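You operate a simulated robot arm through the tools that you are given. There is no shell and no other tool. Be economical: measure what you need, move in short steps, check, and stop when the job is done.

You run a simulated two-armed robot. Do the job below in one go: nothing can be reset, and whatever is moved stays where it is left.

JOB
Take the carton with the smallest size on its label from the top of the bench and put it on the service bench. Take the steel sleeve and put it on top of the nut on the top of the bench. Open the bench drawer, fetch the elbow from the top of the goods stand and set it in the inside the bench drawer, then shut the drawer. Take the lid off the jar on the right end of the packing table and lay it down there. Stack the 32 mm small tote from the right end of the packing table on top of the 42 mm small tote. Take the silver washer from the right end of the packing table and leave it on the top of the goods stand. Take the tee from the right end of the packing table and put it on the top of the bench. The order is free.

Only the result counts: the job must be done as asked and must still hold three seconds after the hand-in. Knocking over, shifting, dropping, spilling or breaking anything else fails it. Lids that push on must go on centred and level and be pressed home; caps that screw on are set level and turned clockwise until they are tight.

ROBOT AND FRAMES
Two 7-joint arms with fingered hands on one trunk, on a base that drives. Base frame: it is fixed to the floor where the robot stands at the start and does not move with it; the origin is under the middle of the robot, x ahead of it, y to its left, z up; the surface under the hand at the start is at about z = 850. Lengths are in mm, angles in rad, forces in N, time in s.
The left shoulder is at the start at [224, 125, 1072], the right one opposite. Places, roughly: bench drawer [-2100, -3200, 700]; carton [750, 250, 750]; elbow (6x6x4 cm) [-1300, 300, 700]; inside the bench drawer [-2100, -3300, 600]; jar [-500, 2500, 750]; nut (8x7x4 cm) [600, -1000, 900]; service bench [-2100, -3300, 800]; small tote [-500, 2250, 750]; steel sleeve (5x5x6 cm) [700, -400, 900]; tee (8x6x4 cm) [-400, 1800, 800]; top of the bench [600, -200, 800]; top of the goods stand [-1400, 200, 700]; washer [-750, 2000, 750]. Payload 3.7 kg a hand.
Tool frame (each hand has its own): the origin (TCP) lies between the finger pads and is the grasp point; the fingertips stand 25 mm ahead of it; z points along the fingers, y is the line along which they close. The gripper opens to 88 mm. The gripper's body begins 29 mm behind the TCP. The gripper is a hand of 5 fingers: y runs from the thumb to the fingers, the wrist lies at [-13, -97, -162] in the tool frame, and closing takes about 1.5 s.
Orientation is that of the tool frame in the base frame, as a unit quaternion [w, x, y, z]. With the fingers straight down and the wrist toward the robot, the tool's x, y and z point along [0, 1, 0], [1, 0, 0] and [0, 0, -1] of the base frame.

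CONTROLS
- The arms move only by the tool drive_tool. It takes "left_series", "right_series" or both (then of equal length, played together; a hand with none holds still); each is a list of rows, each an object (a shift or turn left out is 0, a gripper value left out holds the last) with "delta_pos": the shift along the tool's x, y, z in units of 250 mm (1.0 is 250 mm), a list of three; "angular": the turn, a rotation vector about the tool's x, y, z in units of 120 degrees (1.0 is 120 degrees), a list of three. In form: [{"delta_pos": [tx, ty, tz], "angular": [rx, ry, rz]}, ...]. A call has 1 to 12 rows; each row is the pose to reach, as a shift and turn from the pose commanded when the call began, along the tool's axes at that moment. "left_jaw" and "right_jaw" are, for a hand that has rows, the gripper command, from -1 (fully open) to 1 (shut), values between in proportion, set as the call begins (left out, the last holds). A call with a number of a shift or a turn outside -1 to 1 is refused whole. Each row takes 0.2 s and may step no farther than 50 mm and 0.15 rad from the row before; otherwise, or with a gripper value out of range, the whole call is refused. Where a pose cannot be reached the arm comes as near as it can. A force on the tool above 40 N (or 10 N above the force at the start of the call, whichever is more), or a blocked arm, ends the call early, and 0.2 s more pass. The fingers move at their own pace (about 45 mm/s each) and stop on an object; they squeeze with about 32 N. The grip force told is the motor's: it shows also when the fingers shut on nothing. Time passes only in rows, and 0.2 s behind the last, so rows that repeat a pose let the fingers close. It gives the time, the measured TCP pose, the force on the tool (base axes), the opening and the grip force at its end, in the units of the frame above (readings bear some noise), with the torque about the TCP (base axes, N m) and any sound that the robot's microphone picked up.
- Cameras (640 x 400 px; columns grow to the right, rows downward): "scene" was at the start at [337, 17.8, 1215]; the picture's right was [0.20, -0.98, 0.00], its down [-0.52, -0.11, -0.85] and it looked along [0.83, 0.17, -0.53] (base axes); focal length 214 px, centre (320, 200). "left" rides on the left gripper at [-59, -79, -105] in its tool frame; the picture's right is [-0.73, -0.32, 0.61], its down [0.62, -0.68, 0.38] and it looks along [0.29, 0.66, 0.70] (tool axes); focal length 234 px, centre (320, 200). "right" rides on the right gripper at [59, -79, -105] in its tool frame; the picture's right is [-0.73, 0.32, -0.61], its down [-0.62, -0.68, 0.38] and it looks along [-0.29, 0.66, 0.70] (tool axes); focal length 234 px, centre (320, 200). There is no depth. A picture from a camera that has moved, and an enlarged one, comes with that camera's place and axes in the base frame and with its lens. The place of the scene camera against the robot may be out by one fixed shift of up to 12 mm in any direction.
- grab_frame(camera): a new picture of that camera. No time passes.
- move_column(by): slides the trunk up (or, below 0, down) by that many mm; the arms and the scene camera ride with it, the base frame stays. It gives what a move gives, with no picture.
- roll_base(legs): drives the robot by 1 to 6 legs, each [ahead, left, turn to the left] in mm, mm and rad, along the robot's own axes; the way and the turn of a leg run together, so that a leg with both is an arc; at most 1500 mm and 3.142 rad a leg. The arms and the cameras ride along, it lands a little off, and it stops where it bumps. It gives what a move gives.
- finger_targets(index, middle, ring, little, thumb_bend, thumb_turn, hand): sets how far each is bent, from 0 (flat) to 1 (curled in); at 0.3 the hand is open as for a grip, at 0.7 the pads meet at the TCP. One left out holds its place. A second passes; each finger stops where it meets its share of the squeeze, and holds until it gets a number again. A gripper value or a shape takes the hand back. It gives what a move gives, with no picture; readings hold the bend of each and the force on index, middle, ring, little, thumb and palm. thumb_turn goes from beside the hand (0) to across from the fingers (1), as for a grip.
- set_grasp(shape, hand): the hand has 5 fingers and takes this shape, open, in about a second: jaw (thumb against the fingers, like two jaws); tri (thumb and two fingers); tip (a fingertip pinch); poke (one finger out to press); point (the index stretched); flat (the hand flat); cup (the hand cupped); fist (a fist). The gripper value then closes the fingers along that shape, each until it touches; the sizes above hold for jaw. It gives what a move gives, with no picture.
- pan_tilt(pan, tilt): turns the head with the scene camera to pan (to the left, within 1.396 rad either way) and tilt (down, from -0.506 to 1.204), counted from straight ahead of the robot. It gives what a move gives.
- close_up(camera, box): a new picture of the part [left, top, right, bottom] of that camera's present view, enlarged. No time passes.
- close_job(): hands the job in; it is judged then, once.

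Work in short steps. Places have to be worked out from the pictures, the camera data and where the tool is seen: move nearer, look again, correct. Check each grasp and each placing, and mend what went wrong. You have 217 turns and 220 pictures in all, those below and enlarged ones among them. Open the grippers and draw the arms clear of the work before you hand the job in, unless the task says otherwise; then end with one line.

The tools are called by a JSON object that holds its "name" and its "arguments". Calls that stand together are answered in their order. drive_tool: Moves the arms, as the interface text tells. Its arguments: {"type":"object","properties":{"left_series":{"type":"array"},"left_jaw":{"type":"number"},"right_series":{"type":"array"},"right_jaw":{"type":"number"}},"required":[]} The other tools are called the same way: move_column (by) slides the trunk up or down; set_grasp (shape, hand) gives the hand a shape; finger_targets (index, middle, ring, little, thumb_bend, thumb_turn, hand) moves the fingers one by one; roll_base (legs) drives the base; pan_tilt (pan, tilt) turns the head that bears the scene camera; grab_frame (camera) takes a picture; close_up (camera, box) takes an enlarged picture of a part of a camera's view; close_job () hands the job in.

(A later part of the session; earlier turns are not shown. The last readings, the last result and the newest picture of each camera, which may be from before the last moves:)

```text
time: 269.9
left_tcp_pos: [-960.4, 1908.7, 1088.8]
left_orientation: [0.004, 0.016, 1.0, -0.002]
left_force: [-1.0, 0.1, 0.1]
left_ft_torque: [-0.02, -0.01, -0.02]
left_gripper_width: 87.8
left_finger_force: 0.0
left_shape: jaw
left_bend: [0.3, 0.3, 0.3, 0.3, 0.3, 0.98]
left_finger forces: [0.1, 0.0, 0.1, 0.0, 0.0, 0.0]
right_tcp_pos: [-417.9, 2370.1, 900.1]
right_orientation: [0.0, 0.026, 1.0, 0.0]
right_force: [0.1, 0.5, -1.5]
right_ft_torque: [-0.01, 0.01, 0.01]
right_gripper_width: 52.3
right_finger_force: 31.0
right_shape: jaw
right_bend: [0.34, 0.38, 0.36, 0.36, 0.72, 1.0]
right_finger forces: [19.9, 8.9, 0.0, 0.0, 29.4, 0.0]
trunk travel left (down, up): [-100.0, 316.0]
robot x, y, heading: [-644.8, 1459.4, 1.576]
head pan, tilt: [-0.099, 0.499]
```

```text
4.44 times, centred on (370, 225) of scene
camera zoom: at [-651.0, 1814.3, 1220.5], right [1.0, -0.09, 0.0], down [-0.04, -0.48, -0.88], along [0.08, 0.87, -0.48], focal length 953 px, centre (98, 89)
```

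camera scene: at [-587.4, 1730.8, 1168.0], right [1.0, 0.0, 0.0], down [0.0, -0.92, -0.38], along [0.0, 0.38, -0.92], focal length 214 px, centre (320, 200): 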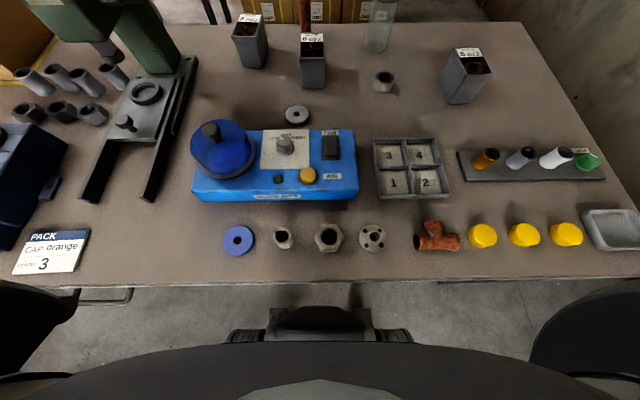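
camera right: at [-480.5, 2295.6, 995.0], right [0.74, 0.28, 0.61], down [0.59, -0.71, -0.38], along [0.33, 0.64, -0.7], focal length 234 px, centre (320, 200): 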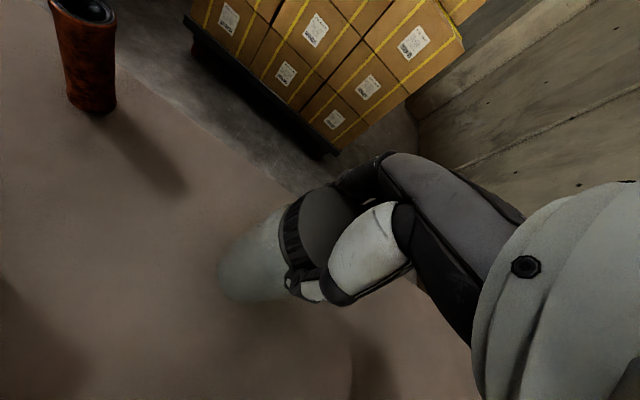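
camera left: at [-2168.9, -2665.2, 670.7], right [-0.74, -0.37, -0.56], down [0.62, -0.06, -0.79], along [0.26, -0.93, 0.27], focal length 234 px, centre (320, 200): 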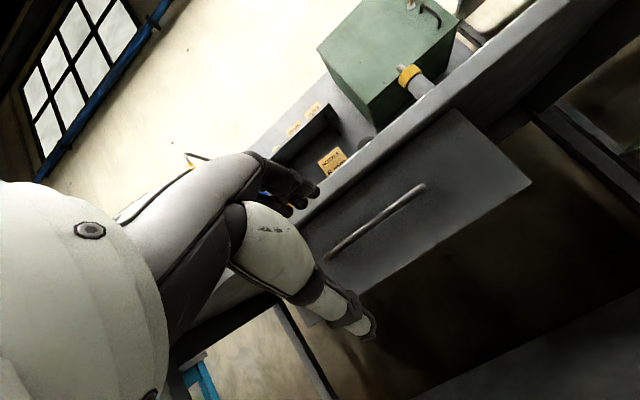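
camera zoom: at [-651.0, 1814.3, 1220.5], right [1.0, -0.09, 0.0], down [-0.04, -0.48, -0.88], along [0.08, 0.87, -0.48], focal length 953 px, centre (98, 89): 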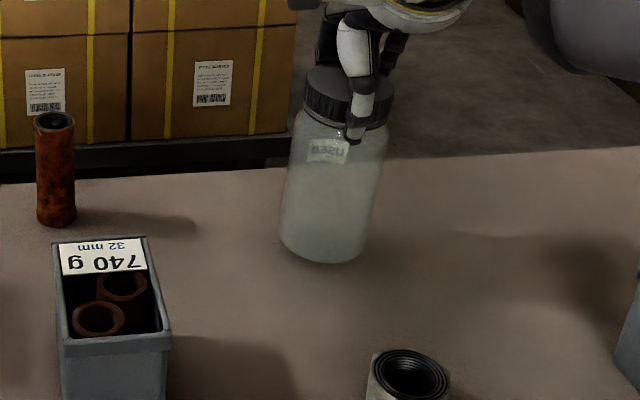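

Unclear yet; I lift another 15 mm and compare.

{"name": "drive_tool", "arguments": {"right_series": [{"delta_pos": [0, 0, -0.02]}, {"delta_pos": [0, 0, -0.04]}, {"delta_pos": [0, 0, -0.06]}]}}

{"name": "close_up", "arguments": {"camera": "scene", "box": [320, 180, 420, 270]}}

```text
time: 270.6
left_tcp_pos: [-959.7, 1910.1, 1089.2]
left_orientation: [0.004, 0.015, 1.0, -0.002]
left_force: [1.5, 0.5, 0.4]
left_ft_torque: [-0.01, 0.0, 0.01]
left_gripper_width: 87.8
left_finger_force: 0.0
left_shape: jaw
left_bend: [0.3, 0.3, 0.3, 0.3, 0.3, 0.98]
left_finger forces: [0.0, 0.0, 0.0, 0.1, 0.0, 0.0]
right_tcp_pos: [-417.7, 2370.7, 913.9]
right_orientation: [0.001, 0.027, 1.0, 0.0]
right_force: [-0.6, -0.8, -1.6]
right_ft_torque: [-0.01, -0.02, 0.02]
right_gripper_width: 52.3
right_finger_force: 32.4
right_shape: jaw
right_bend: [0.34, 0.38, 0.36, 0.36, 0.72, 1.0]
right_finger forces: [20.2, 8.9, 0.0, 0.1, 29.4, 0.0]
trunk travel left (down, up): [-100.0, 316.0]
robot x, y, heading: [-644.8, 1464.4, 1.581]
head pan, tilt: [-0.099, 0.499]
```

```text
4.44 times, centred on (370, 225) of scene
camera zoom: at [-651.0, 1814.3, 1220.5], right [1.0, -0.09, 0.0], down [-0.04, -0.48, -0.88], along [0.08, 0.87, -0.48], focal length 953 px, centre (98, 89)
```

zoom: 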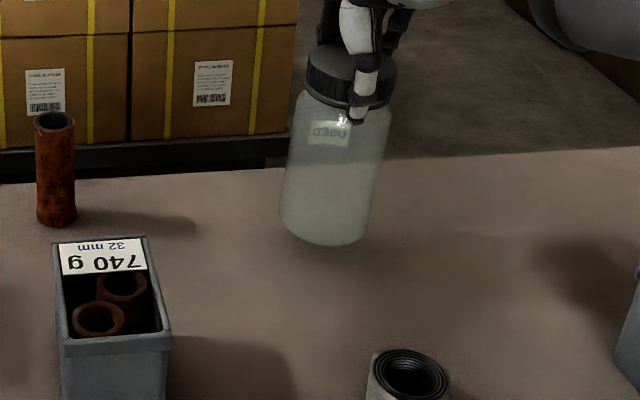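

The jar comes with it: a screw lid on a light jar (1.6 N). I'll hold the jar body with the left hand and unscrew. First I bring the jar up and nearer, to about [-420,2150] with the lid at z≈1010.

{"name": "drive_tool", "arguments": {"right_series": [{"delta_pos": [0, 0, -0.15]}, {"delta_pos": [0, -0.05, -0.3]}, {"delta_pos": [0, -0.15, -0.4]}, {"delta_pos": [0, -0.3, -0.4]}, {"delta_pos": [0, -0.45, -0.4]}, {"delta_pos": [0, -0.6, -0.4]}, {"delta_pos": [0, -0.75, -0.4]}, {"delta_pos": [0, -0.88, -0.4]}]}}

{"name": "drive_tool", "arguments": {"left_series": [{"delta_pos": [-0.06, 0, -0.06], "angular": [0, -0.07, 0]}, {"delta_pos": [-0.12, 0, -0.12], "angular": [0, -0.14, 0]}, {"delta_pos": [-0.18, 0, -0.18], "angular": [0, -0.21, 0]}, {"delta_pos": [-0.24, 0, -0.24], "angular": [0, -0.28, 0]}, {"delta_pos": [-0.3, 0, -0.3], "angular": [0, -0.35, 0]}, {"delta_pos": [-0.36, 0, -0.36], "angular": [0, -0.42, 0]}, {"delta_pos": [-0.42, 0, -0.42], "angular": [0, -0.49, 0]}, {"delta_pos": [-0.5, 0, -0.48], "angular": [0, -0.56, 0]}, {"delta_pos": [-0.58, 0, -0.54], "angular": [0, -0.63, 0]}, {"delta_pos": [-0.65, 0, -0.6], "angular": [0, -0.7, 0]}, {"delta_pos": [-0.65, 0, -0.6], "angular": [0, -0.75, 0]}]}}

{"name": "pan_tilt", "arguments": {"pan": 0.0, "tilt": 0.5}}

{"name": "grab_frame", "arguments": {"camera": "scene"}}

```text
time: 272.4
left_tcp_pos: [-961.0, 1908.3, 1089.6]
left_orientation: [0.004, 0.015, 1.0, -0.001]
left_force: [-0.7, -0.4, 0.1]
left_ft_torque: [0.01, -0.01, 0.02]
left_gripper_width: 87.6
left_finger_force: 0.0
left_shape: jaw
left_bend: [0.3, 0.3, 0.3, 0.3, 0.3, 0.98]
left_finger forces: [0.0, 0.1, 0.0, 0.0, 0.0, 0.1]
right_tcp_pos: [-429.2, 2148.4, 1016.0]
right_orientation: [0.0, 0.027, 1.0, 0.001]
right_force: [-0.3, -0.3, -2.1]
right_ft_torque: [0.01, 0.01, 0.02]
right_gripper_width: 51.9
right_finger_force: 31.5
right_shape: jaw
right_bend: [0.34, 0.38, 0.36, 0.36, 0.72, 1.0]
right_finger forces: [19.9, 8.8, 0.0, 0.1, 30.0, 0.0]
trunk travel left (down, up): [-100.0, 316.0]
robot x, y, heading: [-647.2, 1463.0, 1.574]
head pan, tilt: [-0.099, 0.499]
```

```text
time: 274.9
left_tcp_pos: [-810.4, 1920.1, 1255.2]
left_orientation: [0.71, 0.009, 0.704, -0.014]
left_force: [-0.3, 0.4, -1.0]
left_ft_torque: [0.02, 0.01, 0.03]
left_gripper_width: 87.8
left_finger_force: 0.2
left_shape: jaw
left_bend: [0.3, 0.3, 0.3, 0.3, 0.3, 0.98]
left_finger forces: [0.0, 0.0, 0.0, 0.0, 0.0, 0.0]
left hand out of reach, approached as far as the arm can: row 10, 11
right_tcp_pos: [-429.9, 2149.9, 1015.4]
right_orientation: [0.002, 0.028, 1.0, -0.001]
right_force: [-0.3, 0.3, -1.7]
right_ft_torque: [-0.06, 0.02, 0.02]
right_gripper_width: 52.0
right_finger_force: 31.8
right_shape: jaw
right_bend: [0.34, 0.38, 0.36, 0.36, 0.72, 1.0]
right_finger forces: [20.1, 8.7, 0.0, 0.1, 29.9, 0.1]
trunk travel left (down, up): [-100.0, 316.0]
robot x, y, heading: [-647.2, 1462.0, 1.575]
head pan, tilt: [-0.099, 0.499]
```

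```text
time: 275.5
left_tcp_pos: [-809.9, 1917.9, 1256.0]
left_orientation: [0.709, 0.011, 0.705, -0.013]
left_force: [-0.4, -0.5, -0.5]
left_ft_torque: [0.0, -0.03, -0.01]
left_gripper_width: 87.7
left_finger_force: 0.1
left_shape: jaw
left_bend: [0.3, 0.3, 0.3, 0.3, 0.3, 0.98]
left_finger forces: [0.0, 0.0, 0.0, 0.0, 0.0, 0.1]
right_tcp_pos: [-429.8, 2149.6, 1015.8]
right_orientation: [0.002, 0.026, 1.0, -0.001]
right_force: [0.6, 0.5, -2.0]
right_ft_torque: [0.01, 0.04, -0.01]
right_gripper_width: 52.1
right_finger_force: 32.3
right_shape: jaw
right_bend: [0.34, 0.38, 0.36, 0.36, 0.72, 1.0]
right_finger forces: [20.0, 8.8, 0.0, 0.1, 29.8, 0.0]
trunk travel left (down, up): [-100.0, 316.0]
robot x, y, heading: [-648.1, 1464.7, 1.578]
head pan, tilt: [0.0, 0.499]
```

```text
89 pictures are left
camera scene: at [-660.0, 1814.7, 1220.5], right [1.0, 0.01, 0.0], down [0.0, -0.48, -0.88], along [-0.01, 0.88, -0.48], focal length 214 px, centre (320, 200)
```

scene: 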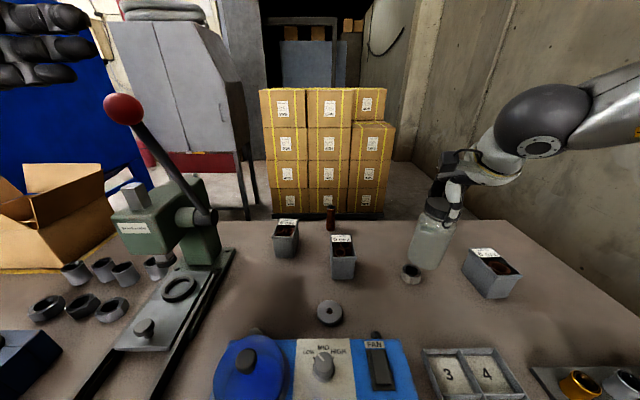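

Left hand now points to +x. I bring it left of the jar body at [-560,2150,1005].

{"name": "drive_tool", "arguments": {"left_series": [{"delta_pos": [0.11, 0.11, 0.08]}, {"delta_pos": [0.22, 0.22, 0.16]}, {"delta_pos": [0.33, 0.33, 0.24]}, {"delta_pos": [0.44, 0.44, 0.32]}, {"delta_pos": [0.55, 0.55, 0.4]}, {"delta_pos": [0.66, 0.66, 0.5]}, {"delta_pos": [0.77, 0.77, 0.6]}, {"delta_pos": [0.88, 0.87, 0.7]}, {"delta_pos": [1.0, 0.93, 0.8]}, {"delta_pos": [1.0, 0.93, 0.95]}]}}

{"name": "grab_frame", "arguments": {"camera": "scene"}}

{"name": "grab_frame", "arguments": {"camera": "left"}}

```text
time: 277.7
left_tcp_pos: [-562.6, 2141.3, 1008.2]
left_orientation: [0.71, 0.01, 0.704, -0.013]
left_force: [-0.6, 0.1, -0.1]
left_ft_torque: [-0.02, 0.0, 0.01]
left_gripper_width: 87.8
left_finger_force: 0.1
left_shape: jaw
left_bend: [0.3, 0.3, 0.3, 0.3, 0.3, 0.98]
left_finger forces: [0.0, 0.0, 0.1, 0.0, 0.1, 0.0]
left hand out of reach, approached as far as the arm can: row 1, 2, 3
right_tcp_pos: [-428.6, 2150.7, 1014.6]
right_orientation: [0.001, 0.027, 1.0, -0.001]
right_force: [-0.2, 0.0, -2.1]
right_ft_torque: [-0.03, 0.0, 0.01]
right_gripper_width: 52.1
right_finger_force: 31.9
right_shape: jaw
right_bend: [0.34, 0.38, 0.36, 0.36, 0.72, 1.0]
right_finger forces: [20.2, 8.8, 0.0, 0.0, 30.2, 0.0]
trunk travel left (down, up): [-100.0, 316.0]
robot x, y, heading: [-648.5, 1462.0, 1.58]
head pan, tilt: [0.0, 0.499]
```

```text
88 pictures are left
camera scene: at [-659.9, 1815.2, 1220.2], right [1.0, 0.01, 0.0], down [0.0, -0.48, -0.88], along [-0.01, 0.88, -0.48], focal length 214 px, centre (320, 200)
```

scene: 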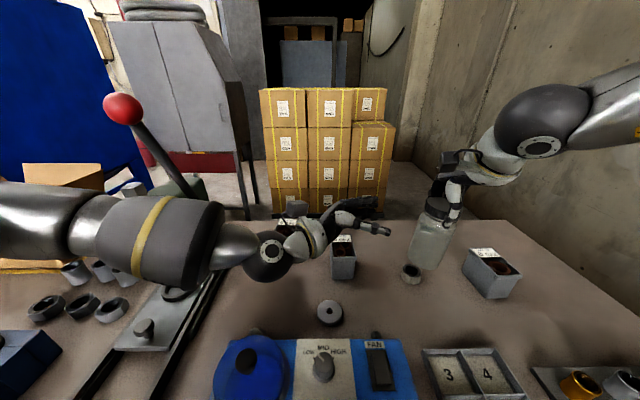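

```text
87 pictures are left
camera left: at [-670.0, 2065.2, 1064.9], right [0.59, -0.34, 0.73], down [0.37, -0.7, -0.62], along [0.72, 0.63, -0.29], focal length 234 px, centre (320, 200)
```

left: 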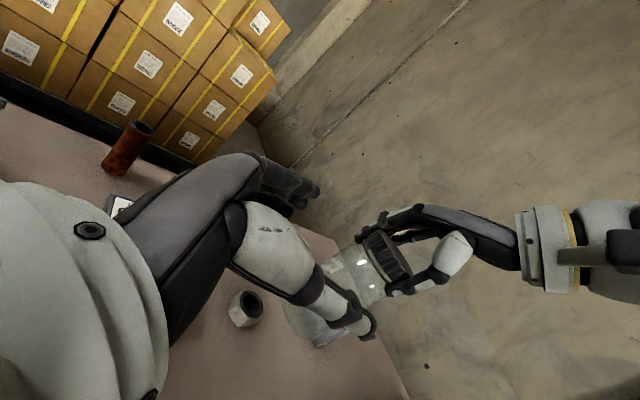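

I lower the left hand to the jar's mid-height and slide it around the body.

{"name": "drive_tool", "arguments": {"left_series": [{"delta_pos": [0.15, 0.04, 0]}, {"delta_pos": [0.31, 0.05, 0]}, {"delta_pos": [0.31, 0.05, 0.15]}, {"delta_pos": [0.31, 0.05, 0.3]}, {"delta_pos": [0.31, 0.05, 0.42]}, {"delta_pos": [0.31, 0.05, 0.5]}]}}

{"name": "grab_frame", "arguments": {"camera": "left"}}

{"name": "close_up", "arguments": {"camera": "scene", "box": [330, 140, 500, 290]}}

```text
time: 279.1
left_tcp_pos: [-546.7, 2131.8, 947.8]
left_orientation: [0.71, 0.01, 0.704, -0.012]
left_force: [0.5, 0.3, 0.4]
left_ft_torque: [0.02, 0.03, 0.01]
left_gripper_width: 87.6
left_finger_force: 0.0
left_shape: jaw
left_bend: [0.3, 0.3, 0.3, 0.3, 0.3, 0.98]
left_finger forces: [0.1, 0.0, 0.1, 0.0, 0.0, 0.1]
left hand out of reach, approached as far as the arm can: row 3, 4, 5, 6
right_tcp_pos: [-430.2, 2149.0, 1014.7]
right_orientation: [0.002, 0.028, 1.0, 0.0]
right_force: [0.3, -0.8, -2.1]
right_ft_torque: [0.01, 0.0, 0.0]
right_gripper_width: 52.1
right_finger_force: 31.7
right_shape: jaw
right_bend: [0.34, 0.38, 0.36, 0.36, 0.73, 1.0]
right_finger forces: [20.1, 8.8, 0.1, 0.1, 30.4, 0.1]
trunk travel left (down, up): [-100.0, 316.0]
robot x, y, heading: [-647.2, 1465.4, 1.576]
head pan, tilt: [0.0, 0.499]
```

```text
86 pictures are left
camera left: at [-653.4, 2056.2, 1005.3], right [0.59, -0.34, 0.73], down [0.37, -0.69, -0.62], along [0.72, 0.63, -0.29], focal length 234 px, centre (320, 200)
```

left: 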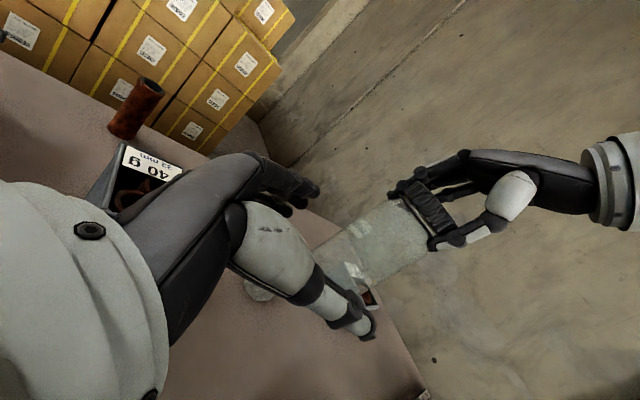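

```text
2.67 times, centred on (415, 215) of scene
camera zoom: at [-660.0, 1814.7, 1220.4], right [1.0, 0.01, 0.0], down [0.0, -0.48, -0.88], along [-0.01, 0.88, -0.48], focal length 572 px, centre (67, 160)
```

zoom: 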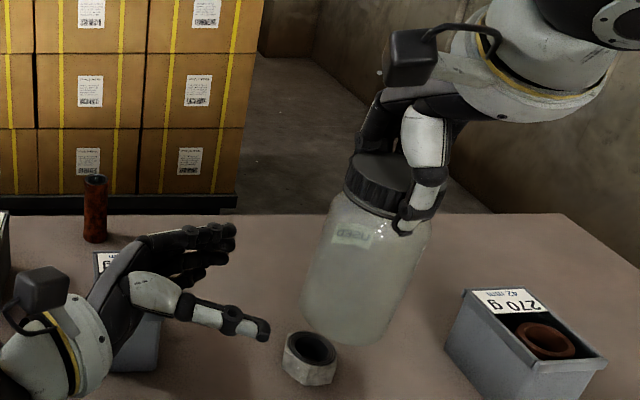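

The left arm is at its limit, so I bring the jar to the left hand with the right arm instead.

{"name": "drive_tool", "arguments": {"right_series": [{"delta_pos": [0, -0.07, -0.06]}, {"delta_pos": [0.1, -0.07, -0.07]}, {"delta_pos": [0.2, -0.07, -0.07]}, {"delta_pos": [0.3, -0.07, -0.07]}, {"delta_pos": [0.38, -0.07, -0.07]}, {"delta_pos": [0.42, -0.07, -0.07]}]}}

{"name": "grab_frame", "arguments": {"camera": "left"}}

{"name": "close_up", "arguments": {"camera": "scene", "box": [280, 140, 450, 290]}}

```text
time: 280.5
left_tcp_pos: [-545.9, 2131.5, 948.1]
left_orientation: [0.711, 0.009, 0.704, -0.012]
left_force: [-3.1, 2.1, 0.3]
left_ft_torque: [0.01, -0.04, 0.16]
left_gripper_width: 87.9
left_finger_force: 0.0
left_shape: jaw
left_bend: [0.28, 0.3, 0.3, 0.3, 0.3, 0.98]
left_finger forces: [3.2, 0.2, 0.2, 0.1, 0.0, 0.0]
right_tcp_pos: [-537.6, 2138.1, 1031.7]
right_orientation: [0.0, 0.028, 1.0, -0.002]
right_force: [3.1, -1.5, -2.4]
right_ft_torque: [-0.2, -0.19, -0.09]
right_gripper_width: 52.3
right_finger_force: 32.1
right_shape: jaw
right_bend: [0.34, 0.38, 0.36, 0.36, 0.72, 1.0]
right_finger forces: [20.7, 9.9, 0.1, 0.0, 32.7, 0.0]
trunk travel left (down, up): [-100.0, 316.0]
robot x, y, heading: [-646.1, 1465.3, 1.582]
head pan, tilt: [0.0, 0.499]
```

```text
84 pictures are left
camera left: at [-653.6, 2056.7, 1005.1], right [0.59, -0.34, 0.73], down [0.37, -0.69, -0.62], along [0.72, 0.64, -0.29], focal length 234 px, centre (320, 200)
```

left: 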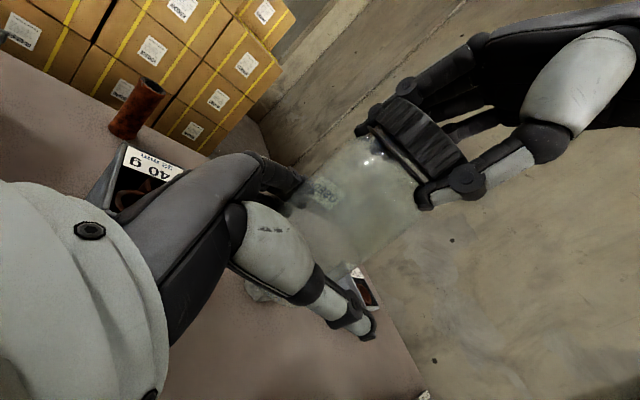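

```text
2.67 times, centred on (365, 215) of scene
camera zoom: at [-659.9, 1814.8, 1220.4], right [1.0, 0.01, 0.0], down [0.0, -0.48, -0.88], along [-0.01, 0.88, -0.48], focal length 572 px, centre (200, 160)
```

zoom: 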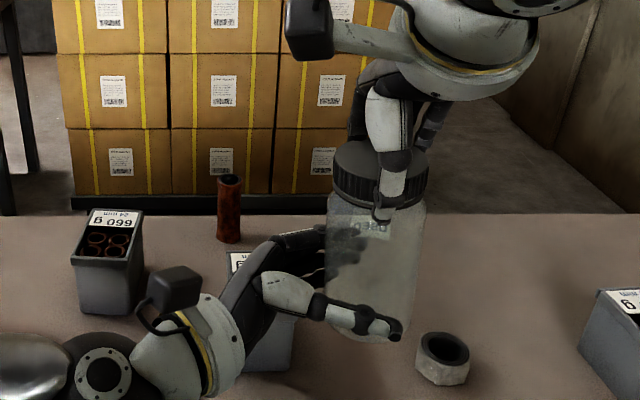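

The jar is between the left thumb and fingers. I shift it 6 mm toward me and close the left hand on the body.

{"name": "drive_tool", "arguments": {"right_series": [{"delta_pos": [0.01, -0.025, 0]}, {"delta_pos": [0.02, -0.03, 0]}]}}

{"name": "drive_tool", "arguments": {"left_series": [{}, {}, {}, {}, {}, {}, {}], "left_jaw": 1}}

{"name": "grab_frame", "arguments": {"camera": "left"}}

```text
time: 281.1
left_tcp_pos: [-545.0, 2130.7, 946.7]
left_orientation: [0.709, 0.009, 0.705, -0.012]
left_force: [-0.4, 0.7, 0.1]
left_ft_torque: [-0.02, 0.01, 0.09]
left_gripper_width: 88.0
left_finger_force: 0.0
left_shape: jaw
left_bend: [0.29, 0.3, 0.3, 0.3, 0.3, 0.98]
left_finger forces: [1.4, 0.1, 0.1, 0.0, 0.1, 0.1]
right_tcp_pos: [-541.3, 2132.7, 1031.9]
right_orientation: [0.001, 0.026, 1.0, 0.0]
right_force: [2.5, -0.5, -1.9]
right_ft_torque: [-0.07, -0.09, -0.06]
right_gripper_width: 52.1
right_finger_force: 31.8
right_shape: jaw
right_bend: [0.34, 0.38, 0.36, 0.36, 0.73, 1.0]
right_finger forces: [20.3, 10.2, 0.0, 0.0, 31.9, 0.1]
trunk travel left (down, up): [-100.0, 316.0]
robot x, y, heading: [-645.7, 1468.2, 1.579]
head pan, tilt: [0.0, 0.499]
```

```text
time: 282.7
left_tcp_pos: [-547.0, 2131.7, 949.2]
left_orientation: [0.71, 0.01, 0.704, -0.012]
left_force: [-1.8, 2.4, -0.2]
left_ft_torque: [0.11, 0.04, 0.13]
left_gripper_width: 58.7
left_finger_force: 32.2
left_shape: jaw
left_bend: [0.31, 0.35, 0.32, 0.32, 0.71, 1.0]
left_finger forces: [20.4, 8.4, 3.7, 2.5, 30.9, 0.0]
right_tcp_pos: [-542.4, 2132.8, 1031.8]
right_orientation: [0.001, 0.027, 1.0, 0.0]
right_force: [1.9, -3.3, -0.4]
right_ft_torque: [-0.26, -0.12, -0.11]
right_gripper_width: 51.9
right_finger_force: 32.2
right_shape: jaw
right_bend: [0.34, 0.38, 0.36, 0.36, 0.73, 1.0]
right_finger forces: [20.8, 8.1, 0.0, 0.1, 32.2, 0.0]
trunk travel left (down, up): [-100.0, 316.0]
robot x, y, heading: [-650.8, 1464.5, 1.578]
head pan, tilt: [0.0, 0.499]
```

```text
82 pictures are left
camera left: at [-653.5, 2056.2, 1005.3], right [0.59, -0.34, 0.73], down [0.37, -0.7, -0.62], along [0.72, 0.63, -0.29], focal length 234 px, centre (320, 200)
```

left: 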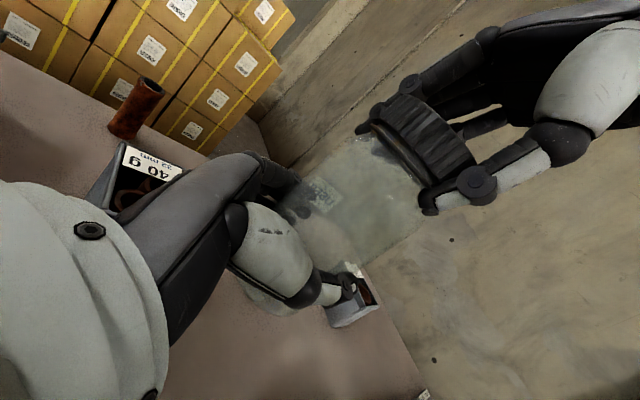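

Both hands hold. I turn the lid counter-clockwise (from above) by about 1.2 rad.

{"name": "drive_tool", "arguments": {"right_series": [{"angular": [0, 0, -0.06]}, {"angular": [0, 0, -0.12]}, {"angular": [0, 0, -0.18]}, {"angular": [0, 0, -0.24]}, {"angular": [0, 0, -0.3]}, {"angular": [0, 0, -0.36]}, {"angular": [0, 0, -0.42]}, {"angular": [0, 0, -0.48]}, {"angular": [0, 0, -0.54]}, {"angular": [0, 0, -0.6]}]}}

{"name": "grab_frame", "arguments": {"camera": "left"}}

```text
time: 285.0
left_tcp_pos: [-543.9, 2129.9, 959.3]
left_orientation: [0.714, 0.018, 0.7, -0.008]
left_force: [-7.4, -9.1, 10.8]
left_ft_torque: [0.25, -0.25, 0.0]
left_gripper_width: 60.4
left_finger_force: 32.1
left_shape: jaw
left_bend: [0.38, 0.36, 0.31, 0.35, 0.7, 0.93]
left_finger forces: [20.2, 8.9, 4.4, 1.0, 39.6, 0.0]
right_tcp_pos: [-585.9, 2097.4, 1048.5]
right_orientation: [0.036, -0.524, 0.85, -0.034]
right_force: [8.6, 7.7, -12.5]
right_ft_torque: [0.05, 0.03, 0.03]
right_gripper_width: 50.6
right_finger_force: 31.9
right_shape: jaw
right_bend: [0.47, 0.39, 0.33, 0.38, 0.73, 1.0]
right_finger forces: [8.3, 8.7, 3.7, 3.1, 28.9, 0.1]
right hand out of reach, approached as far as the arm can: row 8, 9, 10
trunk travel left (down, up): [-100.0, 316.0]
robot x, y, heading: [-647.9, 1462.2, 1.581]
head pan, tilt: [0.0, 0.499]
stopped in row 10 (left hand): the force on the tool passed its limit at 45 N (the readings are from after the stop); the commanded pose is now the measured one
```

```text
81 pictures are left
camera left: at [-652.5, 2053.7, 1012.6], right [0.58, -0.36, 0.73], down [0.37, -0.69, -0.63], along [0.73, 0.63, -0.27], focal length 234 px, centre (320, 200)
```

left: 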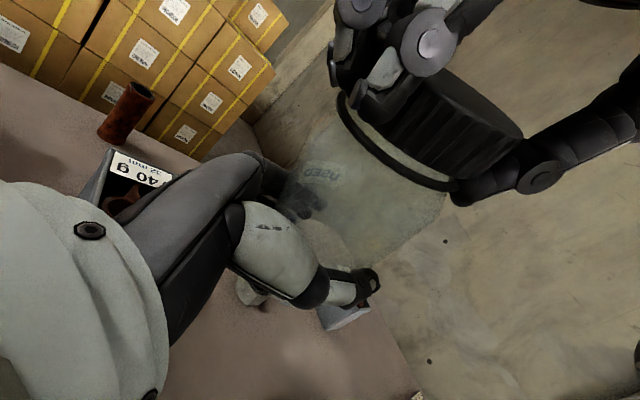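

The right arm reached its limit after ~65°. I check the state with the scene camera.

{"name": "close_up", "arguments": {"camera": "scene", "box": [290, 120, 460, 270]}}

```text
2.67 times, centred on (375, 195) of scene
camera zoom: at [-659.5, 1814.3, 1220.5], right [1.0, 0.01, 0.0], down [0.0, -0.48, -0.88], along [-0.01, 0.88, -0.48], focal length 572 px, centre (173, 213)
```

zoom: 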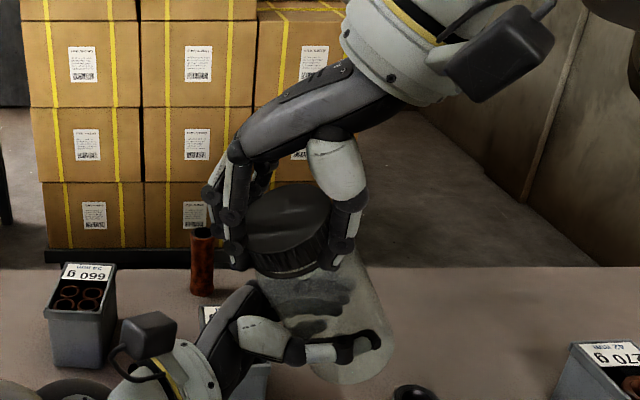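

The jar got tilted by the arm's drift. I turn the right hand back ~12° and bring it back above the jar axis to upright it.

{"name": "drive_tool", "arguments": {"right_series": [{"delta_pos": [-0.05, -0.02, 0.018], "angular": [0, 0, 0.03]}, {"delta_pos": [-0.1, -0.045, 0.037], "angular": [0, 0, 0.06]}, {"delta_pos": [-0.15, -0.07, 0.055], "angular": [0, 0, 0.09]}, {"delta_pos": [-0.207, -0.09, 0.074], "angular": [0, 0, 0.11]}]}}

{"name": "close_up", "arguments": {"camera": "scene", "box": [290, 120, 460, 270]}}

```text
time: 286.0
left_tcp_pos: [-546.6, 2131.3, 951.7]
left_orientation: [0.711, 0.012, 0.703, -0.013]
left_force: [9.8, 17.1, -31.8]
left_ft_torque: [-1.26, 0.08, -0.53]
left_gripper_width: 55.2
left_finger_force: 31.8
left_shape: jaw
left_bend: [0.27, 0.39, 0.34, 0.33, 0.72, 0.97]
left_finger forces: [36.4, 9.6, 3.6, 3.6, 30.3, 0.1]
right_tcp_pos: [-544.9, 2129.8, 1040.8]
right_orientation: [0.036, -0.426, 0.904, -0.022]
right_force: [-10.7, -16.2, 28.4]
right_ft_torque: [-0.28, 0.88, 0.55]
right_gripper_width: 48.5
right_finger_force: 32.3
right_shape: jaw
right_bend: [0.46, 0.37, 0.33, 0.39, 0.77, 0.98]
right_finger forces: [22.7, 12.3, 4.6, 2.0, 26.0, 0.1]
trunk travel left (down, up): [-100.0, 316.0]
robot x, y, heading: [-649.4, 1464.2, 1.582]
head pan, tilt: [0.0, 0.499]
```

```text
2.67 times, centred on (375, 195) of scene
camera zoom: at [-660.1, 1814.6, 1220.5], right [1.0, 0.01, 0.0], down [0.0, -0.48, -0.88], along [-0.01, 0.88, -0.48], focal length 572 px, centre (173, 213)
```

zoom: 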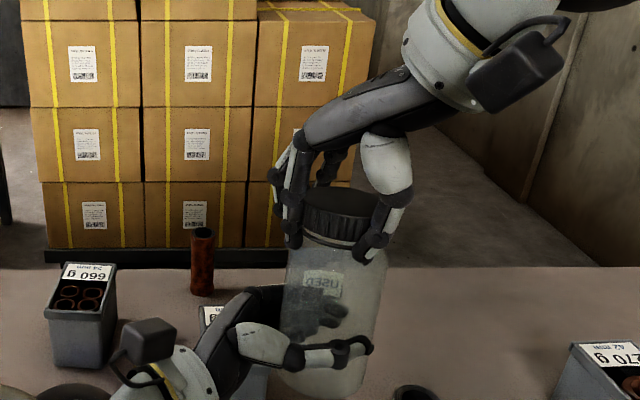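

Upright again. I test by raising the right hand 12 mm to see whether the lid comes free.

{"name": "drive_tool", "arguments": {"right_series": [{"delta_pos": [0, 0, -0.016]}, {"delta_pos": [0, 0, -0.032]}, {"delta_pos": [0, 0, -0.05]}]}}

{"name": "close_up", "arguments": {"camera": "scene", "box": [330, 160, 430, 250]}}

```text
time: 286.8
left_tcp_pos: [-544.0, 2130.4, 956.7]
left_orientation: [0.713, 0.016, 0.701, -0.009]
left_force: [6.3, 13.8, -16.2]
left_ft_torque: [-0.9, 0.08, -0.42]
left_gripper_width: 54.8
left_finger_force: 31.8
left_shape: jaw
left_bend: [0.27, 0.39, 0.34, 0.32, 0.73, 0.95]
left_finger forces: [35.8, 7.7, 2.0, 3.0, 30.6, 0.1]
right_tcp_pos: [-544.5, 2130.5, 1047.7]
right_orientation: [0.039, -0.424, 0.904, -0.029]
right_force: [-6.4, -13.5, 14.3]
right_ft_torque: [-0.33, 0.52, 0.44]
right_gripper_width: 48.2
right_finger_force: 32.2
right_shape: jaw
right_bend: [0.46, 0.37, 0.33, 0.38, 0.77, 0.98]
right_finger forces: [16.4, 9.4, 4.3, 1.7, 24.9, 0.0]
trunk travel left (down, up): [-100.0, 316.0]
robot x, y, heading: [-647.6, 1465.9, 1.576]
head pan, tilt: [0.0, 0.499]
```

```text
4.44 times, centred on (380, 205) of scene
camera zoom: at [-660.2, 1814.5, 1220.5], right [1.0, 0.01, 0.0], down [0.0, -0.48, -0.88], along [-0.01, 0.88, -0.48], focal length 953 px, centre (53, 178)
```

zoom: 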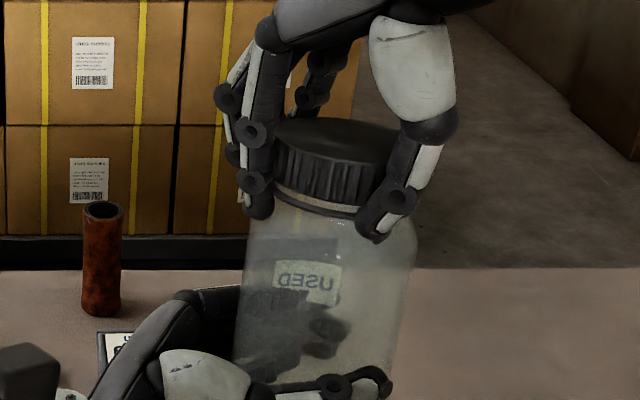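

Still threaded. I open the right hand, lift, straighten it and turn it back clockwise for a new bite.

{"name": "drive_tool", "arguments": {"right_series": [{}, {}, {}, {}, {"delta_pos": [0, 0, -0.1]}, {"delta_pos": [0, 0, -0.25]}, {"delta_pos": [0, 0, -0.28], "angular": [-0.041, 0.022, 0]}], "right_jaw": -1}}

{"name": "drive_tool", "arguments": {"right_series": [{"angular": [0, 0, 0.07]}, {"angular": [0, 0, 0.14]}, {"angular": [0, 0, 0.21]}, {"angular": [0, 0, 0.28]}, {"angular": [0, 0, 0.35]}, {"angular": [0, 0, 0.42]}, {"angular": [0, 0, 0.49]}, {"angular": [0, 0, 0.56]}, {"angular": [0, 0, 0.63]}, {"angular": [0, 0, 0.7]}, {"angular": [0, 0, 0.77]}]}}

{"name": "grab_frame", "arguments": {"camera": "right"}}

{"name": "close_up", "arguments": {"camera": "scene", "box": [290, 120, 460, 270]}}

```text
time: 288.4
left_tcp_pos: [-544.3, 2131.1, 955.7]
left_orientation: [0.713, 0.015, 0.701, -0.01]
left_force: [0.3, -0.6, -1.6]
left_ft_torque: [0.02, 0.03, -0.02]
left_gripper_width: 55.4
left_finger_force: 32.3
left_shape: jaw
left_bend: [0.28, 0.39, 0.34, 0.31, 0.71, 0.97]
left_finger forces: [27.9, 5.7, 2.7, 3.9, 38.2, 0.1]
right_tcp_pos: [-550.3, 2130.6, 1118.8]
right_orientation: [-0.001, -0.425, 0.905, 0.001]
right_force: [-1.0, 0.6, 0.0]
right_ft_torque: [-0.02, 0.0, 0.03]
right_gripper_width: 88.0
right_finger_force: 0.2
right_shape: jaw
right_bend: [0.3, 0.3, 0.3, 0.3, 0.3, 0.98]
right_finger forces: [0.0, 0.1, 0.0, 0.1, 0.1, 0.0]
trunk travel left (down, up): [-100.0, 316.0]
robot x, y, heading: [-647.1, 1464.8, 1.579]
head pan, tilt: [0.0, 0.499]
```

```text
time: 290.8
left_tcp_pos: [-544.7, 2129.4, 955.9]
left_orientation: [0.713, 0.016, 0.701, -0.01]
left_force: [-0.4, -0.3, -1.7]
left_ft_torque: [0.0, 0.01, 0.01]
left_gripper_width: 55.5
left_finger_force: 32.1
left_shape: jaw
left_bend: [0.28, 0.39, 0.34, 0.31, 0.71, 0.97]
left_finger forces: [28.0, 5.7, 2.5, 4.0, 38.2, 0.0]
right_tcp_pos: [-529.4, 2125.2, 1115.7]
right_orientation: [-0.003, 0.361, 0.933, 0.0]
right_force: [0.2, 0.3, 0.1]
right_ft_torque: [0.01, -0.02, -0.01]
right_gripper_width: 87.7
right_finger_force: 0.0
right_shape: jaw
right_bend: [0.3, 0.3, 0.3, 0.3, 0.3, 0.98]
right_finger forces: [0.1, 0.0, 0.0, 0.0, 0.0, 0.0]
right hand out of reach, approached as far as the arm can: row 10, 11
trunk travel left (down, up): [-100.0, 316.0]
robot x, y, heading: [-648.1, 1467.6, 1.577]
head pan, tilt: [0.0, 0.499]
```

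```text
77 pictures are left
camera right: at [-624.9, 2107.7, 1219.7], right [0.76, -0.25, 0.6], down [0.0, -0.92, -0.39], along [0.65, 0.29, -0.7], focal length 234 px, centre (320, 200)
```

right: 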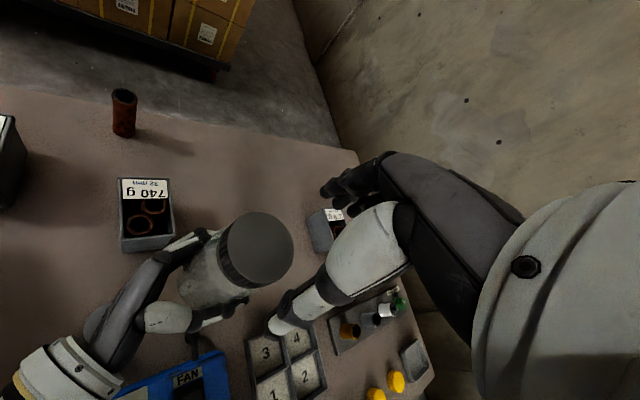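

```text
2.67 times, centred on (375, 195) of scene
camera zoom: at [-659.9, 1815.0, 1220.3], right [1.0, 0.01, 0.0], down [0.0, -0.48, -0.88], along [-0.01, 0.88, -0.48], focal length 572 px, centre (173, 213)
```

zoom: 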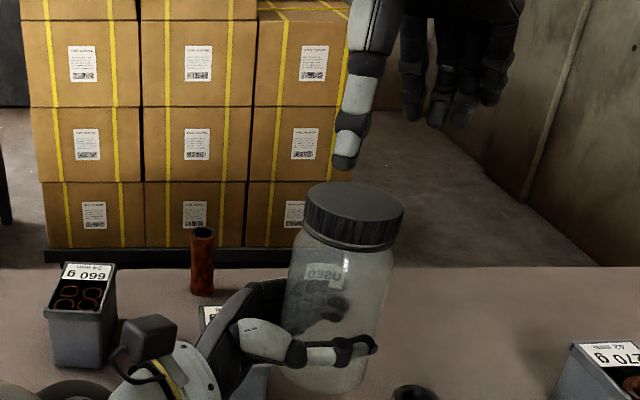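

New bite at 42° clockwise. Lid centre ≈ [-542,2138,1045]; I lower onto it and close.

{"name": "drive_tool", "arguments": {"right_series": [{"delta_pos": [0.074, 0.003, 0.08]}, {"delta_pos": [0.074, 0.003, 0.2]}, {"delta_pos": [0.074, 0.003, 0.32]}]}}

{"name": "drive_tool", "arguments": {"right_series": [{}, {}, {}, {}, {}, {}], "right_jaw": 1}}

{"name": "grab_frame", "arguments": {"camera": "right"}}

```text
time: 291.6
left_tcp_pos: [-545.3, 2128.8, 954.8]
left_orientation: [0.713, 0.016, 0.701, -0.011]
left_force: [-0.7, -0.2, -1.7]
left_ft_torque: [0.0, 0.0, -0.01]
left_gripper_width: 55.2
left_finger_force: 32.0
left_shape: jaw
left_bend: [0.28, 0.39, 0.34, 0.31, 0.71, 0.98]
left_finger forces: [27.9, 5.6, 2.7, 3.9, 38.2, 0.1]
right_tcp_pos: [-537.9, 2138.0, 1031.6]
right_orientation: [-0.001, 0.359, 0.933, 0.001]
right_force: [0.7, 0.4, 0.6]
right_ft_torque: [-0.01, -0.01, 0.03]
right_gripper_width: 87.9
right_finger_force: 0.1
right_shape: jaw
right_bend: [0.3, 0.3, 0.3, 0.3, 0.3, 0.98]
right_finger forces: [0.2, 0.0, 0.0, 0.0, 0.1, 0.0]
right hand out of reach, approached as far as the arm can: row 1, 2, 3
trunk travel left (down, up): [-100.0, 316.0]
robot x, y, heading: [-646.4, 1466.6, 1.579]
head pan, tilt: [0.0, 0.499]
```

```text
time: 293.0
left_tcp_pos: [-544.6, 2130.1, 955.2]
left_orientation: [0.713, 0.016, 0.701, -0.009]
left_force: [1.9, 4.2, -4.8]
left_ft_torque: [-0.28, 0.09, 0.07]
left_gripper_width: 55.2
left_finger_force: 31.8
left_shape: jaw
left_bend: [0.28, 0.39, 0.34, 0.31, 0.71, 0.97]
left_finger forces: [30.5, 6.0, 2.2, 4.0, 37.3, 0.0]
right_tcp_pos: [-539.3, 2137.5, 1032.4]
right_orientation: [-0.001, 0.358, 0.934, 0.0]
right_force: [-1.1, -4.7, 1.6]
right_ft_torque: [-0.09, 0.01, -0.06]
right_gripper_width: 56.6
right_finger_force: 31.5
right_shape: jaw
right_bend: [0.28, 0.38, 0.41, 0.41, 0.62, 1.0]
right_finger forces: [15.8, 7.1, 0.1, 0.1, 28.3, 0.0]
trunk travel left (down, up): [-100.0, 316.0]
robot x, y, heading: [-647.4, 1464.5, 1.579]
head pan, tilt: [0.0, 0.499]
```

```text
75 pictures are left
camera right: at [-634.0, 2119.1, 1137.0], right [0.76, -0.25, 0.6], down [0.01, -0.92, -0.39], along [0.65, 0.3, -0.7], focal length 234 px, centre (320, 200)
```

right: 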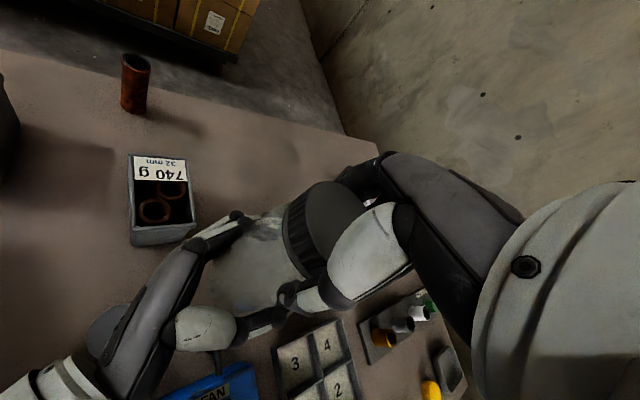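

Good grip. I turn counter-clockwise by ~90°.

{"name": "drive_tool", "arguments": {"right_series": [{"angular": [0, 0, -0.068]}, {"angular": [0, 0, -0.136]}, {"angular": [0, 0, -0.204]}, {"angular": [0, 0, -0.272]}, {"angular": [0, 0, -0.34]}, {"angular": [0, 0, -0.408]}, {"angular": [0, 0, -0.476]}, {"angular": [0, 0, -0.544]}, {"angular": [0, 0, -0.612]}, {"angular": [0, 0, -0.68]}, {"angular": [0, 0, -0.74]}]}}

{"name": "close_up", "arguments": {"camera": "scene", "box": [310, 140, 450, 260]}}

```text
time: 295.4
left_tcp_pos: [-545.1, 2129.8, 953.9]
left_orientation: [0.713, 0.015, 0.701, -0.011]
left_force: [-2.8, -9.4, -10.9]
left_ft_torque: [-0.07, -0.2, 1.09]
left_gripper_width: 54.9
left_finger_force: 32.0
left_shape: jaw
left_bend: [0.3, 0.4, 0.35, 0.32, 0.69, 0.99]
left_finger forces: [31.4, 4.3, 0.0, 3.4, 47.3, 0.0]
right_tcp_pos: [-538.5, 2138.0, 1035.4]
right_orientation: [0.0, -0.396, 0.918, 0.003]
right_force: [2.9, 10.2, 8.7]
right_ft_torque: [0.78, 0.07, -1.1]
right_gripper_width: 44.1
right_finger_force: 32.1
right_shape: jaw
right_bend: [0.28, 0.42, 0.41, 0.41, 0.72, 0.79]
right_finger forces: [38.0, 8.7, 0.1, 0.1, 36.0, 0.1]
trunk travel left (down, up): [-100.0, 316.0]
robot x, y, heading: [-649.3, 1466.1, 1.578]
head pan, tilt: [0.0, 0.499]
```

```text
3.33 times, centred on (380, 200) of scene
camera zoom: at [-659.9, 1815.0, 1220.3], right [1.0, 0.01, 0.0], down [0.0, -0.48, -0.88], along [-0.01, 0.88, -0.48], focal length 715 px, centre (120, 200)
```

zoom: 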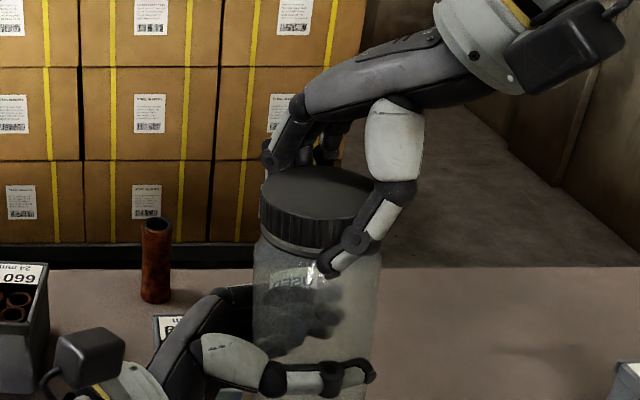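

The turning only strains the fingers (1.1 N·m), so this is more likely a push-on lid. I relieve the twist and then pull straight up against the left hand.

{"name": "drive_tool", "arguments": {"right_series": [{"angular": [0, 0, 0.06]}, {"angular": [0, 0, 0.12]}, {"angular": [0, 0, 0.16]}, {"delta_pos": [0, 0, -0.04], "angular": [0, 0, 0.16]}, {"delta_pos": [0, 0, -0.08], "angular": [0, 0, 0.16]}, {"delta_pos": [0, 0, -0.12], "angular": [0, 0, 0.16]}, {"delta_pos": [0, 0, -0.16], "angular": [0, 0, 0.16]}, {"delta_pos": [0, 0, -0.2], "angular": [0, 0, 0.16]}]}}

{"name": "close_up", "arguments": {"camera": "scene", "box": [310, 120, 450, 260]}}

```text
time: 297.1
left_tcp_pos: [-544.3, 2130.8, 966.8]
left_orientation: [0.717, 0.023, 0.696, -0.004]
left_force: [1.4, -0.2, 10.9]
left_ft_torque: [-0.19, 0.08, 0.06]
left_gripper_width: 53.8
left_finger_force: 32.2
left_shape: jaw
left_bend: [0.29, 0.42, 0.35, 0.38, 0.7, 0.92]
left_finger forces: [32.1, 4.4, 0.1, 2.8, 37.2, 0.1]
right_tcp_pos: [-537.2, 2135.7, 1067.2]
right_orientation: [0.002, -0.236, 0.972, -0.009]
right_force: [-1.8, -1.3, -12.8]
right_ft_torque: [0.24, 0.05, -0.03]
right_gripper_width: 46.4
right_finger_force: 32.2
right_shape: jaw
right_bend: [0.29, 0.41, 0.42, 0.41, 0.69, 0.95]
right_finger forces: [17.8, 8.9, 2.0, 0.0, 32.9, 0.1]
trunk travel left (down, up): [-100.0, 316.0]
robot x, y, heading: [-646.9, 1464.6, 1.575]
head pan, tilt: [0.0, 0.499]
stopped in row 8 (right hand): the force on the tool passed its limit at 41 N (the readings are from after the stop); the commanded pose is now the measured one
```

```text
2.86 times, centred on (380, 190) of scene
camera zoom: at [-660.0, 1814.6, 1220.5], right [1.0, 0.01, 0.0], down [0.0, -0.48, -0.88], along [-0.01, 0.88, -0.48], focal length 613 px, centre (149, 229)
```

zoom: 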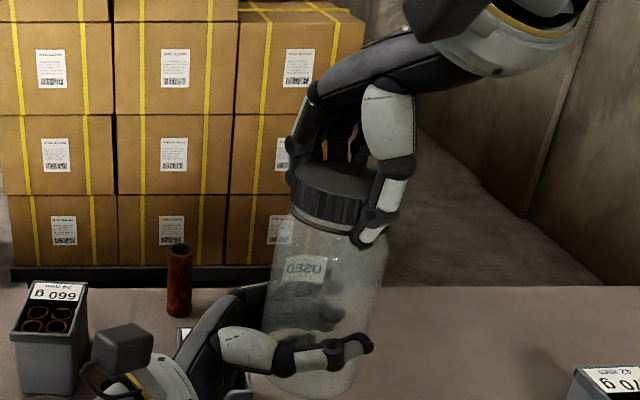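

41 N of pull didn't free it, so it is a thread after all. I zoom to see whether the lid has risen from the shoulder.

{"name": "close_up", "arguments": {"camera": "scene", "box": [365, 165, 425, 215]}}

```text
8.00 times, centred on (395, 190) of scene
camera zoom: at [-660.0, 1814.6, 1220.5], right [1.0, 0.01, 0.0], down [0.0, -0.48, -0.88], along [-0.01, 0.88, -0.48], focal length 1716 px, centre (-280, 280)
```

zoom: 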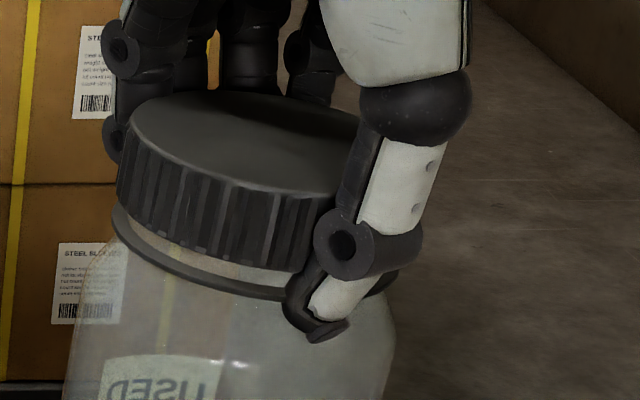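

The gap under the lid has grown to ~6 mm, so unscrewing works. I open, turn the right hand back clockwise and look from above for the next bite.

{"name": "drive_tool", "arguments": {"right_series": [{}, {}, {}, {}, {"delta_pos": [0, 0, -0.08]}, {"delta_pos": [0, 0, -0.2]}], "right_jaw": -1}}

{"name": "drive_tool", "arguments": {"right_series": [{"angular": [0, 0, 0.07]}, {"angular": [0, 0, 0.14]}, {"angular": [0, 0, 0.21]}, {"angular": [0, 0, 0.28]}, {"angular": [0, 0, 0.35]}, {"angular": [0, 0, 0.42]}, {"angular": [0, 0, 0.49]}, {"angular": [0, 0, 0.55]}]}}

{"name": "grab_frame", "arguments": {"camera": "right"}}

{"name": "close_up", "arguments": {"camera": "scene", "box": [330, 150, 450, 250]}}

```text
time: 298.5
left_tcp_pos: [-543.2, 2130.7, 963.6]
left_orientation: [0.716, 0.02, 0.697, -0.005]
left_force: [0.0, -0.1, -1.6]
left_ft_torque: [-0.02, 0.03, 0.02]
left_gripper_width: 53.9
left_finger_force: 32.2
left_shape: jaw
left_bend: [0.29, 0.4, 0.35, 0.38, 0.7, 0.97]
left_finger forces: [31.7, 5.1, 0.7, 3.9, 39.8, 0.1]
right_tcp_pos: [-535.4, 2134.3, 1120.2]
right_orientation: [0.0, -0.237, 0.971, -0.007]
right_force: [-1.3, 0.3, 0.0]
right_ft_torque: [0.01, 0.0, 0.02]
right_gripper_width: 87.7
right_finger_force: 0.0
right_shape: jaw
right_bend: [0.3, 0.3, 0.3, 0.3, 0.3, 0.98]
right_finger forces: [0.0, 0.1, 0.0, 0.0, 0.0, 0.0]
trunk travel left (down, up): [-100.0, 316.0]
robot x, y, heading: [-649.3, 1462.8, 1.576]
head pan, tilt: [0.0, 0.499]
```

```text
time: 300.3
left_tcp_pos: [-543.4, 2133.0, 963.0]
left_orientation: [0.716, 0.021, 0.697, -0.005]
left_force: [-0.4, -0.6, -2.5]
left_ft_torque: [0.01, -0.04, 0.02]
left_gripper_width: 53.9
left_finger_force: 31.7
left_shape: jaw
left_bend: [0.29, 0.4, 0.35, 0.38, 0.7, 0.98]
left_finger forces: [31.8, 5.2, 0.7, 3.8, 39.7, 0.1]
right_tcp_pos: [-529.3, 2133.6, 1117.1]
right_orientation: [0.003, 0.332, 0.943, -0.006]
right_force: [0.4, -0.6, 0.6]
right_ft_torque: [-0.03, 0.0, 0.03]
right_gripper_width: 87.6
right_finger_force: 0.0
right_shape: jaw
right_bend: [0.3, 0.3, 0.3, 0.3, 0.3, 0.98]
right_finger forces: [0.0, 0.0, 0.0, 0.0, 0.0, 0.0]
right hand out of reach, approached as far as the arm can: row 8
trunk travel left (down, up): [-100.0, 316.0]
robot x, y, heading: [-649.0, 1463.5, 1.576]
head pan, tilt: [0.0, 0.499]
```

```text
71 pictures are left
camera right: at [-624.9, 2112.4, 1221.3], right [0.77, -0.2, 0.61], down [0.06, -0.93, -0.37], along [0.64, 0.32, -0.7], focal length 234 px, centre (320, 200)
```

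right: 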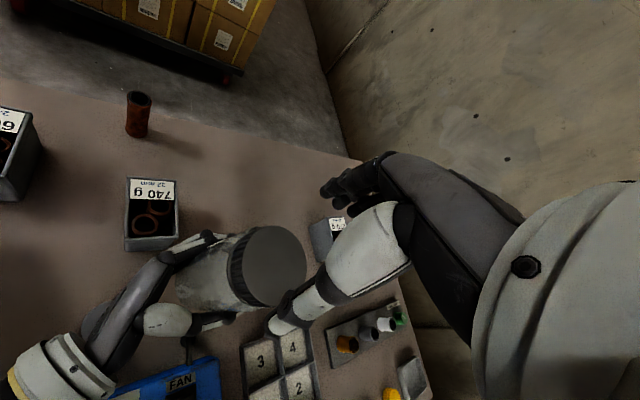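

```text
4.00 times, centred on (390, 200) of scene
camera zoom: at [-659.8, 1815.6, 1220.0], right [1.0, 0.01, 0.0], down [0.0, -0.48, -0.88], along [-0.01, 0.88, -0.48], focal length 858 px, centre (40, 200)
```

zoom: 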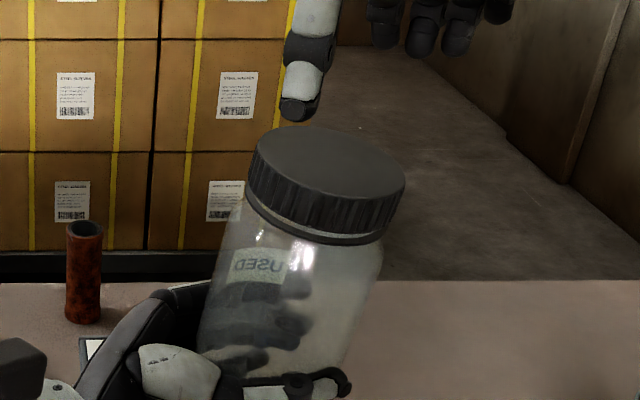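

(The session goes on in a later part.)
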